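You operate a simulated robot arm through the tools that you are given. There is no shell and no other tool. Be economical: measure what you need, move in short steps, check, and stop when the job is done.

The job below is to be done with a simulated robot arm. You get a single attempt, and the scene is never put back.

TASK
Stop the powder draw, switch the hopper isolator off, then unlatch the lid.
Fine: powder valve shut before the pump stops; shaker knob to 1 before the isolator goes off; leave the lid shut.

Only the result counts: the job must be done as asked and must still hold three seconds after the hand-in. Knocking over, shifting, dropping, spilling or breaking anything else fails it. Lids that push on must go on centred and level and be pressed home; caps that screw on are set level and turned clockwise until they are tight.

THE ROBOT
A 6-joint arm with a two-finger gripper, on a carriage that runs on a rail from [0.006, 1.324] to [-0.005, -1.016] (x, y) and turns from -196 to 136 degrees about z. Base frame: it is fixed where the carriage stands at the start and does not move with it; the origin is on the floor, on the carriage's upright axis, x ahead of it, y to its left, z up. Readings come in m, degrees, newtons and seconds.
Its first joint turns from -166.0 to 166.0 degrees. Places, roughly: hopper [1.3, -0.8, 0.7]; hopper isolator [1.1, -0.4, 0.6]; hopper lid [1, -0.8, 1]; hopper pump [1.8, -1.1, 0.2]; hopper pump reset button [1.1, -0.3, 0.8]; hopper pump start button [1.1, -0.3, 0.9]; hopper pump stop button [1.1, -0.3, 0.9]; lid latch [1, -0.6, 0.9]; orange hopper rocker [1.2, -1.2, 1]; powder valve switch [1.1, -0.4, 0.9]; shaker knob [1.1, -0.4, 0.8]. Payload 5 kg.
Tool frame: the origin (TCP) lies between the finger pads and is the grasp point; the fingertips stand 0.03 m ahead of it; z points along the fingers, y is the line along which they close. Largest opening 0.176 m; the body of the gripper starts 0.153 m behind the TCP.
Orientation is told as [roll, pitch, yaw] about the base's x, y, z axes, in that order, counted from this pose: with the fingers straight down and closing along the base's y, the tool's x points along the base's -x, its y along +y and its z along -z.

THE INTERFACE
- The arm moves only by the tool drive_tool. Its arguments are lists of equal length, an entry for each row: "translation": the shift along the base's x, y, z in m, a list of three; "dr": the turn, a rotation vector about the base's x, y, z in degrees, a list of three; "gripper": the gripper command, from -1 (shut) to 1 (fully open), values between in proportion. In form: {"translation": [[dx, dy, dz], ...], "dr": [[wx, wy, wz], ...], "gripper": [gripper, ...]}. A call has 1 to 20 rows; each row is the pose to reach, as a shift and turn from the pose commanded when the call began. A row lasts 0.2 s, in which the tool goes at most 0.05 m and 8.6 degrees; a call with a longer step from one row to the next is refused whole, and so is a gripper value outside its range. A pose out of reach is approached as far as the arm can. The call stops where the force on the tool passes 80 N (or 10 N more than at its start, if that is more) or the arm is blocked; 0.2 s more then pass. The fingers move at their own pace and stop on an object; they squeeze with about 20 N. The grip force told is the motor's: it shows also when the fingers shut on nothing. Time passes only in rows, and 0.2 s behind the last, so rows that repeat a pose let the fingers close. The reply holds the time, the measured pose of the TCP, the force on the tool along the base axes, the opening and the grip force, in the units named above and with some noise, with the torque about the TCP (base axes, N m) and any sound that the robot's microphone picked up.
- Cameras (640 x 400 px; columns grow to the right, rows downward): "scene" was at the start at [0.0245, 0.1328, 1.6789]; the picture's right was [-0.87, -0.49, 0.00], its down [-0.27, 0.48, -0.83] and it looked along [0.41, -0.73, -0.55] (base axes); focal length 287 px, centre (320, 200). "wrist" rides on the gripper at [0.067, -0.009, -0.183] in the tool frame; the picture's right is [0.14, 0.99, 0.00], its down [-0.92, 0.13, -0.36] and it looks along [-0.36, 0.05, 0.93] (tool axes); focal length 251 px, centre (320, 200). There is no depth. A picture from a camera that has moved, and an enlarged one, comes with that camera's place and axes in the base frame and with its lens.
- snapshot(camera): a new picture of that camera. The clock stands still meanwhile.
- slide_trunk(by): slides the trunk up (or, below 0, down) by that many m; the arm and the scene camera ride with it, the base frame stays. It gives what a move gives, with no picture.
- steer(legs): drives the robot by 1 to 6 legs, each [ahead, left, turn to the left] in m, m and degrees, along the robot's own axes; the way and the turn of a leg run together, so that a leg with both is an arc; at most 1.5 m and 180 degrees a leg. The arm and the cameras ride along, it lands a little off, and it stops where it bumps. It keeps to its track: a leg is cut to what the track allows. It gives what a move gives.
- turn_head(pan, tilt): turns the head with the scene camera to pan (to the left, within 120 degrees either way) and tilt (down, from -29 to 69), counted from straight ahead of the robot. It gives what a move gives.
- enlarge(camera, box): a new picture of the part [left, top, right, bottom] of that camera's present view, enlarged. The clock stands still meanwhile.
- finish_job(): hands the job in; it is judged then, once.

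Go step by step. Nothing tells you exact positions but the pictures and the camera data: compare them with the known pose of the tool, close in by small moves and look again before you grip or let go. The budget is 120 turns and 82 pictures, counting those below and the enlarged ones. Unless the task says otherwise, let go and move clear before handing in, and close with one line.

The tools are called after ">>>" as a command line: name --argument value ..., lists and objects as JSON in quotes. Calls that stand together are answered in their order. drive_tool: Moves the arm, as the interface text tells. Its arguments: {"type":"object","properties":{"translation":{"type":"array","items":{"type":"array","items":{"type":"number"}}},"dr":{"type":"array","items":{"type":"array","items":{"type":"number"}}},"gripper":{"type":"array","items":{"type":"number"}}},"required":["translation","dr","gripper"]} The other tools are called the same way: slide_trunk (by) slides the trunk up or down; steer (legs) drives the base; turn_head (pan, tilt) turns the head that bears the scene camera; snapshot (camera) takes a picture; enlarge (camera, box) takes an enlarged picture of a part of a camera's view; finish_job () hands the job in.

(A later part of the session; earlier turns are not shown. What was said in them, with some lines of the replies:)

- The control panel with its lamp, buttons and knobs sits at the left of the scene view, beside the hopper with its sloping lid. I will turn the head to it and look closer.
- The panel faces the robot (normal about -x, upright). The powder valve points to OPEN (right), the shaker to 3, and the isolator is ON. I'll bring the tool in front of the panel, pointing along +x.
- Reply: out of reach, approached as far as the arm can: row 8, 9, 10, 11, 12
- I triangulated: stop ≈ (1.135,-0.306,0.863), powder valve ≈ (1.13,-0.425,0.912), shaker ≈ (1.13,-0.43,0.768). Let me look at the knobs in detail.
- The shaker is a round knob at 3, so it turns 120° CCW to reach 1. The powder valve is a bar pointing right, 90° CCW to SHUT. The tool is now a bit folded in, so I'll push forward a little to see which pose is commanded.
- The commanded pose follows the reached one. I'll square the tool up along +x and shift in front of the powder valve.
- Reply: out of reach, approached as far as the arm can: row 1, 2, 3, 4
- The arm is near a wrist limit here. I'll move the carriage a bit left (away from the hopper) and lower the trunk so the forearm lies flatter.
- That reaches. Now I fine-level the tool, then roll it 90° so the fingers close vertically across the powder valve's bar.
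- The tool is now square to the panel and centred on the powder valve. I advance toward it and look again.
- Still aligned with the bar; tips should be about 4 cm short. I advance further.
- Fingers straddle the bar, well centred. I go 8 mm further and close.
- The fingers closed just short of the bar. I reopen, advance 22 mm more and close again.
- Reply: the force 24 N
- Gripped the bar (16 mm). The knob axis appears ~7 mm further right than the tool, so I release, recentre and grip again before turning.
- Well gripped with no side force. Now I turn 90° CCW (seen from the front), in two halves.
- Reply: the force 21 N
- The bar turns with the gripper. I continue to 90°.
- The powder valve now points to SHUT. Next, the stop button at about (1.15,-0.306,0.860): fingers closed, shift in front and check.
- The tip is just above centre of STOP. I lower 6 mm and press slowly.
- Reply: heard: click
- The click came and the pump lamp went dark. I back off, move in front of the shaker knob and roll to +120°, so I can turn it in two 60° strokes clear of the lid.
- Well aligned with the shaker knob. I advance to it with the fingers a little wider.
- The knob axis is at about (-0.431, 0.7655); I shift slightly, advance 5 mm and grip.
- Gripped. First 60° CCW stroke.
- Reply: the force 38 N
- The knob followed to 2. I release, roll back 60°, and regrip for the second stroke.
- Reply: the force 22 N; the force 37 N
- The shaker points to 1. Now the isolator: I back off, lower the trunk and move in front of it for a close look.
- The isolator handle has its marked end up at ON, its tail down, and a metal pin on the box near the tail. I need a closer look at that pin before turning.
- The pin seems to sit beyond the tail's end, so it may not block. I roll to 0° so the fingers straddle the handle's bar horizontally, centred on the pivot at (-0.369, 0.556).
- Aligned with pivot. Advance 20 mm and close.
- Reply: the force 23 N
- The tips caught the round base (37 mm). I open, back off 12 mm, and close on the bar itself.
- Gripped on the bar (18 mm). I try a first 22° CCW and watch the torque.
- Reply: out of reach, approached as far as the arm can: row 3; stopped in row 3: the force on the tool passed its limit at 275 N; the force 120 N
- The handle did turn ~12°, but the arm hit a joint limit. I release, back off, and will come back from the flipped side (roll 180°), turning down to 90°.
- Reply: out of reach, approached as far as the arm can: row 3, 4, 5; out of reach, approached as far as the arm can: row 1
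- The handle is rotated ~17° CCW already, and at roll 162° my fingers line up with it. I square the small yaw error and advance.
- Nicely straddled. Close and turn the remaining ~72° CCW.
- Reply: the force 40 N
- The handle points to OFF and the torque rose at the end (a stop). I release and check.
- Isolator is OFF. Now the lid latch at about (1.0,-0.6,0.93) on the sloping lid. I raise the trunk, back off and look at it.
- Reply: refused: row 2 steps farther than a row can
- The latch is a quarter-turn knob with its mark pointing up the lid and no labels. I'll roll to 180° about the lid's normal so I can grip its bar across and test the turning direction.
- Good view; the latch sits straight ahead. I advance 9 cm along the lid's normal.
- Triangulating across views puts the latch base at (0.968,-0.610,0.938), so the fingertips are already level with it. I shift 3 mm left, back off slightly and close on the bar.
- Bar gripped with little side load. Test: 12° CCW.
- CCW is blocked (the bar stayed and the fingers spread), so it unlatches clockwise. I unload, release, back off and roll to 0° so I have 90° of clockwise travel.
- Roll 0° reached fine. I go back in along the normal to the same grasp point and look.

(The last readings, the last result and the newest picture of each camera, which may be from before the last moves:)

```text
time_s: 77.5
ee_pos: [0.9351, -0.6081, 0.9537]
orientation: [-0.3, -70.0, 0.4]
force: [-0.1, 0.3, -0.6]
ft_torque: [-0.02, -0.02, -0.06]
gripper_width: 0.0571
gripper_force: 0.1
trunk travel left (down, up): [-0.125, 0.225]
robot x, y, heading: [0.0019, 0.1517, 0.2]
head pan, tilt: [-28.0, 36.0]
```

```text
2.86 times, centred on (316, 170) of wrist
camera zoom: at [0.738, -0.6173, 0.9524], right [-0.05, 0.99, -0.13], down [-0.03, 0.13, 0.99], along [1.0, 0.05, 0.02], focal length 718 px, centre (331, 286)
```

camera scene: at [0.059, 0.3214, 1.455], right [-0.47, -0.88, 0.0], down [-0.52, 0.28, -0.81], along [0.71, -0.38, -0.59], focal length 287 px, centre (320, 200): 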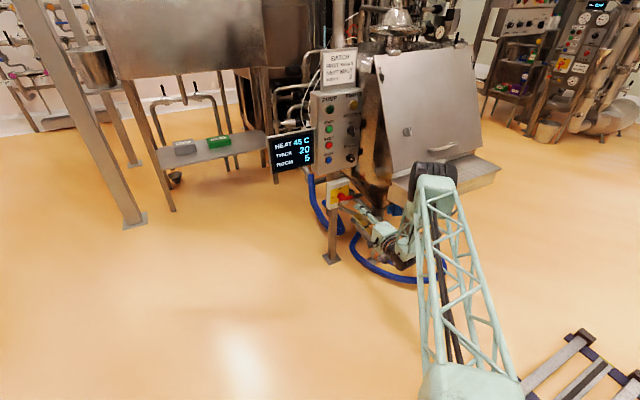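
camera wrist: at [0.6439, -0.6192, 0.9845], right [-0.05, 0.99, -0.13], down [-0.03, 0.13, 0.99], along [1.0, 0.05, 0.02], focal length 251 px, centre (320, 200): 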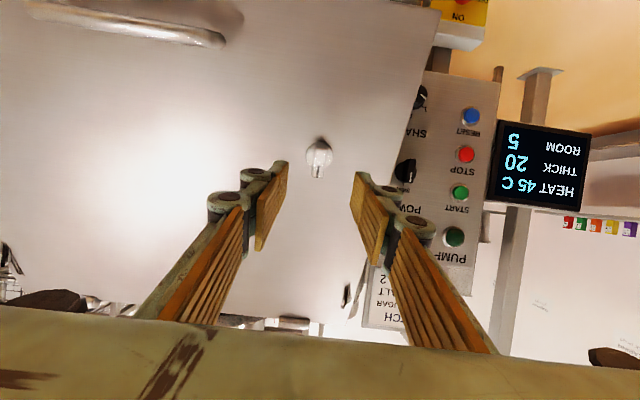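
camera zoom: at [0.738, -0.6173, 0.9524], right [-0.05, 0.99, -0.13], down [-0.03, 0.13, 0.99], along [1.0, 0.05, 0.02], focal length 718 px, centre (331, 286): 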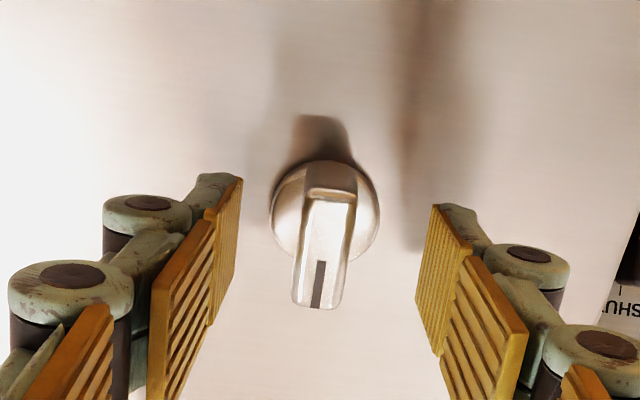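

The pivot is ~5 mm further down the lid and 3 mm right. I correct and close.

>>> drive_tool --translation '[[-0.002, -0.003, -0.005], [-0.002, -0.003, -0.005], [-0.002, -0.003, -0.005], [-0.002, -0.003, -0.005]]' --dr '[[0, 0, 0], [0, 0, 0], [0, 0, 0], [0, 0, 0]]' --gripper '[-0.35, -0.7, -1, -1]'

>>> drive_tool --translation '[[0, 0, 0], [0, 0, 0], [0, 0, 0], [0, 0, 0]]' --dr '[[4.7, 0, -1.71], [9.4, 0, -3.42], [14.1, 0, -5.13], [18.8, 0, -6.84]]' --gripper '[-1, -1, -1, -1]'

>>> enlarge --camera "wrist" --box '[220, 100, 412, 240]'

```text
time_s: 78.5
ee_pos: [0.9317, -0.6113, 0.9475]
orientation: [-0.3, -70.0, 0.3]
force: [3.1, -1.2, 1.1]
ft_torque: [0.1, -0.33, -0.12]
gripper_width: 0.0154
gripper_force: 45.0
trunk travel left (down, up): [-0.125, 0.225]
robot x, y, heading: [0.0012, 0.1521, 0.1]
head pan, tilt: [-28.0, 36.0]
```

```text
time_s: 79.5
ee_pos: [0.9314, -0.6086, 0.9481]
orientation: [43.3, -62.1, -46.5]
force: [0.0, 14.2, 1.0]
ft_torque: [-0.31, -0.67, -0.33]
gripper_width: 0.0155
gripper_force: 45.3
trunk travel left (down, up): [-0.125, 0.225]
robot x, y, heading: [0.0061, 0.1527, 0.2]
head pan, tilt: [-28.0, 36.0]
```

```text
2.86 times, centred on (316, 170) of wrist
camera zoom: at [0.7353, -0.5952, 0.9474], right [0.07, 0.98, 0.2], down [-0.03, -0.19, 0.98], along [1.0, -0.07, 0.02], focal length 718 px, centre (331, 286)
```

zoom: 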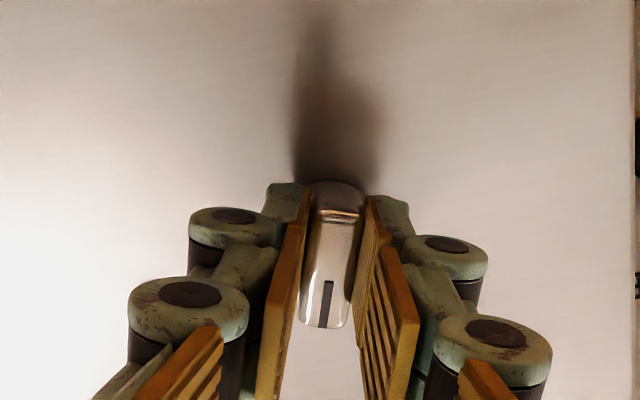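

The latch turns clockwise with the gripper. I continue to 90°.

>>> drive_tool --translation '[[0, 0, 0], [0, 0, 0], [0, 0, 0], [0, 0, 0], [0, 0, 0], [0, 0, 0], [0, 0, 0], [0, 0, 0], [0, 0, 0], [0, 0, 0]]' --dr '[[6.58, 0, -2.39], [13.16, 0, -4.79], [19.74, 0, -7.18], [26.32, 0, -9.58], [32.9, 0, -11.97], [39.48, 0, -14.36], [46.06, 0, -16.76], [52.64, 0, -19.15], [59.2, 0, -21.5], [65.8, 0, -23.94]]' --gripper '[-1, -1, -1, -1, -1, -1, -1, -1, -1, -1]'

>>> enlarge --camera "wrist" --box '[220, 100, 412, 240]'

```text
time_s: 81.7
ee_pos: [0.9323, -0.6108, 0.9532]
orientation: [70.3, -0.2, -89.9]
force: [27.6, 22.2, 28.5]
ft_torque: [-0.1, -0.23, -0.12]
gripper_width: 0.0169
gripper_force: 45.1
trunk travel left (down, up): [-0.125, 0.225]
robot x, y, heading: [0.0012, 0.1527, 0.2]
head pan, tilt: [-28.0, 36.0]
```

```text
2.86 times, centred on (316, 170) of wrist
camera zoom: at [0.755, -0.5428, 1.0048], right [0.33, 0.14, 0.93], down [-0.3, -0.92, 0.25], along [0.89, -0.36, -0.27], focal length 718 px, centre (331, 286)
```

zoom: 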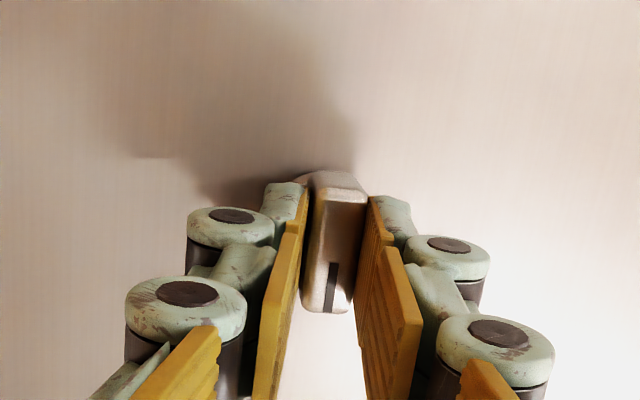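

Turned about 90°. I release and back off straight along the normal.

>>> drive_tool --translation '[[0, 0, 0], [0, 0, 0], [0, 0, 0], [-0.03, 0, 0.011], [-0.07, 0, 0.0255], [-0.11, 0, 0.04], [-0.14, 0, 0.051]]' --dr '[[0, 0, 0], [0, 0, 0], [0, 0, 0], [0, 0, 0], [0, 0, 0], [0, 0, 0], [0, 0, 0]]' --gripper '[-0.5, -0.3, -0.3, -0.3, -0.3, -0.3, -0.3]'

>>> enlarge --camera "wrist" --box '[220, 60, 428, 210]'

>>> enlarge --camera "scene" --box '[310, 70, 470, 200]'

```text
time_s: 83.3
ee_pos: [0.7901, -0.6142, 0.9992]
orientation: [70.1, -0.1, -89.9]
force: [0.2, -0.5, -1.0]
ft_torque: [0.03, -0.05, 0.07]
gripper_width: 0.0617
gripper_force: 0.1
trunk travel left (down, up): [-0.125, 0.225]
robot x, y, heading: [-0.0017, 0.1547, -0.0]
head pan, tilt: [-28.0, 36.0]
```

```text
2.67 times, centred on (324, 135) of wrist
camera zoom: at [0.6134, -0.5459, 1.0506], right [0.34, 0.14, 0.93], down [-0.3, -0.92, 0.25], along [0.89, -0.36, -0.27], focal length 670 px, centre (309, 373)
```

zoom: 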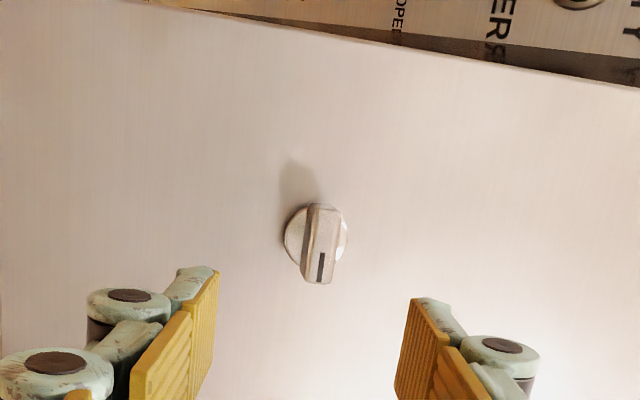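

```text
3.08 times, centred on (390, 135) of scene
camera zoom: at [0.0591, 0.3211, 1.5751], right [-0.47, -0.88, 0.0], down [-0.52, 0.28, -0.81], along [0.71, -0.38, -0.59], focal length 882 px, centre (105, 400)
```

zoom: 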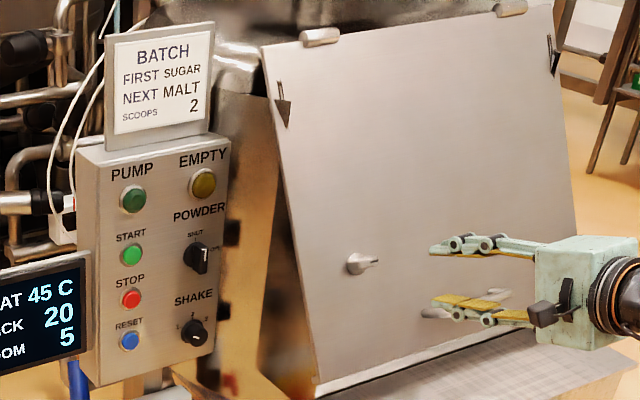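

The latch bar is horizontal, perhaps a few degrees short of 90°. To be sure, I regrip it and push a little further clockwise until it meets its stop.

>>> drive_tool --translation '[[0.035, 0.001, -0.011], [0.07, 0.001, -0.023], [0.105, 0.001, -0.034], [0.13, 0.001, -0.042], [0.14, 0.001, -0.0455], [0.14, 0.001, -0.0455], [0.14, 0.001, -0.0455], [0.14, 0.001, -0.0455]]' --dr '[[0, 0, 0], [0, 0, 0], [0, 0, 0], [0, 0, 0], [0, 0, 0], [0, 0, 0], [0, 0, 0], [0, 0, 0]]' --gripper '[-0.35, -0.35, -0.35, -0.35, -0.35, -0.7, -1, -1]'

>>> drive_tool --translation '[[0, 0, 0], [0, 0, 0], [0, 0, 0]]' --dr '[[2.82, 0, -1.03], [5.64, 0, -2.05], [8.46, 0, -3.08]]' --gripper '[-1, -1, -1]'

>>> enlarge --camera "wrist" --box '[220, 100, 412, 240]'

```text
time_s: 85.1
ee_pos: [0.9317, -0.6112, 0.952]
orientation: [70.2, -0.2, -90.1]
force: [9.2, -3.5, 8.3]
ft_torque: [-0.1, 0.21, -0.25]
gripper_width: 0.0165
gripper_force: 45.1
trunk travel left (down, up): [-0.125, 0.225]
robot x, y, heading: [-0.0012, 0.152, 0.2]
head pan, tilt: [-28.0, 36.0]
```

```text
time_s: 85.9
ee_pos: [0.9308, -0.611, 0.9531]
orientation: [69.8, 8.2, -93.1]
force: [9.3, -3.2, 7.7]
ft_torque: [-1.71, 0.22, 0.45]
gripper_width: 0.0204
gripper_force: 44.4
trunk travel left (down, up): [-0.125, 0.225]
robot x, y, heading: [-0.0009, 0.1524, 0.1]
head pan, tilt: [-28.0, 36.0]
```

```text
2.86 times, centred on (316, 170) of wrist
camera zoom: at [0.758, -0.5423, 1.0159], right [0.34, -0.02, 0.94], down [-0.35, -0.93, 0.11], along [0.87, -0.36, -0.32], focal length 718 px, centre (331, 286)
```

zoom: 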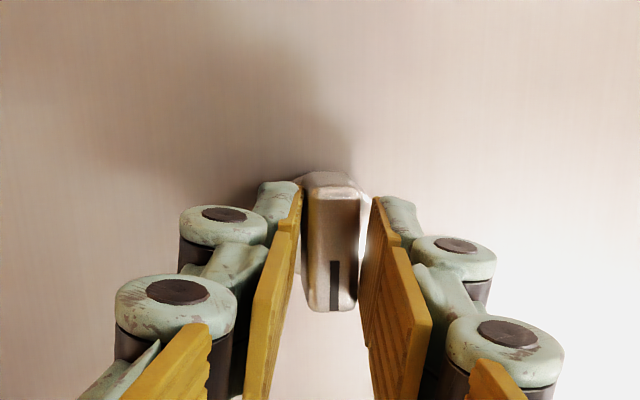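

The end stop is reached (torque 1.8 N·m, fingers spread), so it is fully unlatched. I open, back straight off and do a final check.

>>> drive_tool --translation '[[0, 0, 0], [0, 0, 0], [0, 0, 0], [-0.03, 0, 0.011], [-0.07, 0, 0.0255], [-0.11, 0, 0.04], [-0.15, 0.02, 0.055], [-0.18, 0.05, 0.07]]' --dr '[[0, 0, 0], [0, 0, 0], [0, 0, 0], [0, 0, 0], [0, 0, 0], [0, 0, 0], [0, 0, 0], [0, 0, 0]]' --gripper '[-0.6, -0.4, -0.35, -0.3, -0.3, -0.3, -0.3, -0.3]'

>>> enlarge --camera "scene" --box '[310, 70, 470, 200]'

>>> enlarge --camera "scene" --box '[306, 130, 370, 180]'

>>> snapshot --camera "wrist"

```text
time_s: 87.7
ee_pos: [0.7488, -0.563, 1.0267]
orientation: [69.9, 8.3, -93.1]
force: [0.2, -0.5, -1.1]
ft_torque: [0.03, -0.04, 0.13]
gripper_width: 0.0619
gripper_force: 0.0
trunk travel left (down, up): [-0.125, 0.225]
robot x, y, heading: [0.0047, 0.1555, -0.1]
head pan, tilt: [-28.0, 36.0]
```

```text
3.08 times, centred on (390, 135) of scene
camera zoom: at [0.0589, 0.321, 1.5752], right [-0.47, -0.88, 0.0], down [-0.52, 0.28, -0.81], along [0.71, -0.38, -0.59], focal length 882 px, centre (105, 400)
```

zoom: 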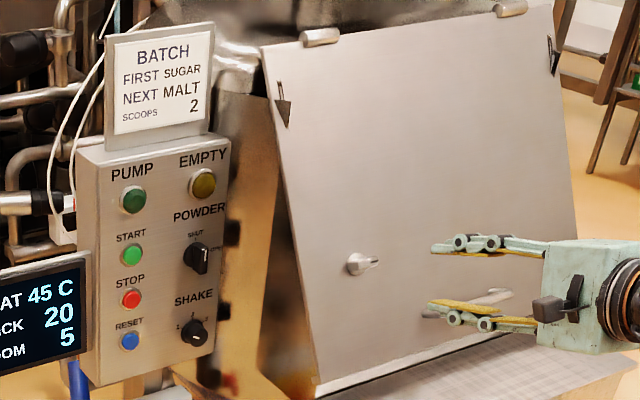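

```text
8.00 times, centred on (338, 155) of scene
camera zoom: at [0.0589, 0.321, 1.5752], right [-0.47, -0.88, 0.0], down [-0.52, 0.28, -0.81], along [0.71, -0.38, -0.59], focal length 2293 px, centre (176, 560)
```

zoom: 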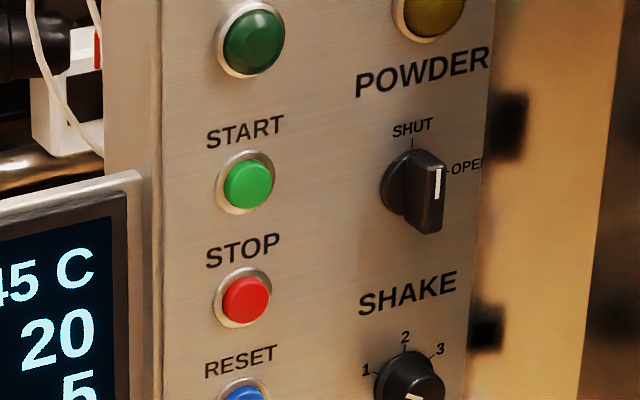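

```text
13 pictures are left
camera wrist: at [0.5768, -0.4954, 1.0887], right [0.34, -0.02, 0.94], down [-0.35, -0.93, 0.11], along [0.87, -0.36, -0.32], focal length 251 px, centre (320, 200)
```

wrist: 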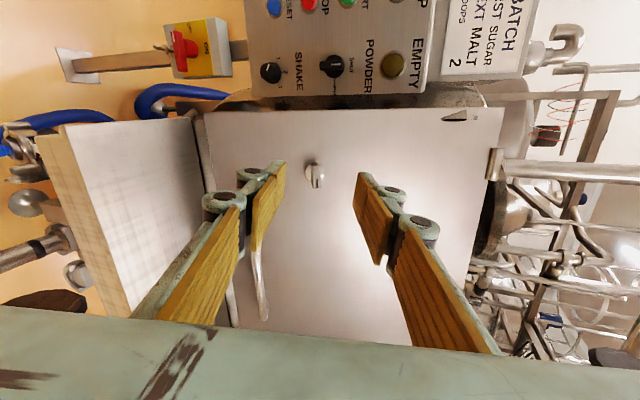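

>>> enlarge --camera "wrist" --box '[150, 10, 310, 110]'

```text
4.00 times, centred on (230, 60) of wrist
camera zoom: at [0.5768, -0.4954, 1.0887], right [0.34, -0.02, 0.94], down [-0.35, -0.93, 0.11], along [0.87, -0.36, -0.32], focal length 1006 px, centre (680, 760)
```

zoom: 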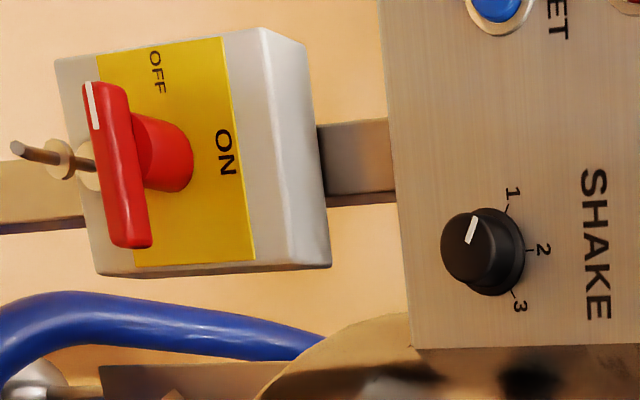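

All the states read as asked: powder valve SHUT, pump lamp dark, shaker at 1, isolator OFF, latch turned to its stop and the lid still shut. The arm is clear, so I hand in.

>>> finish_job

```text
The job is handed in.
```

The job is done and handed in: I shut the powder valve, then stopped the pump, turned the shaker knob to 1, switched the hopper isolator off and unlatched the lid, leaving it shut.
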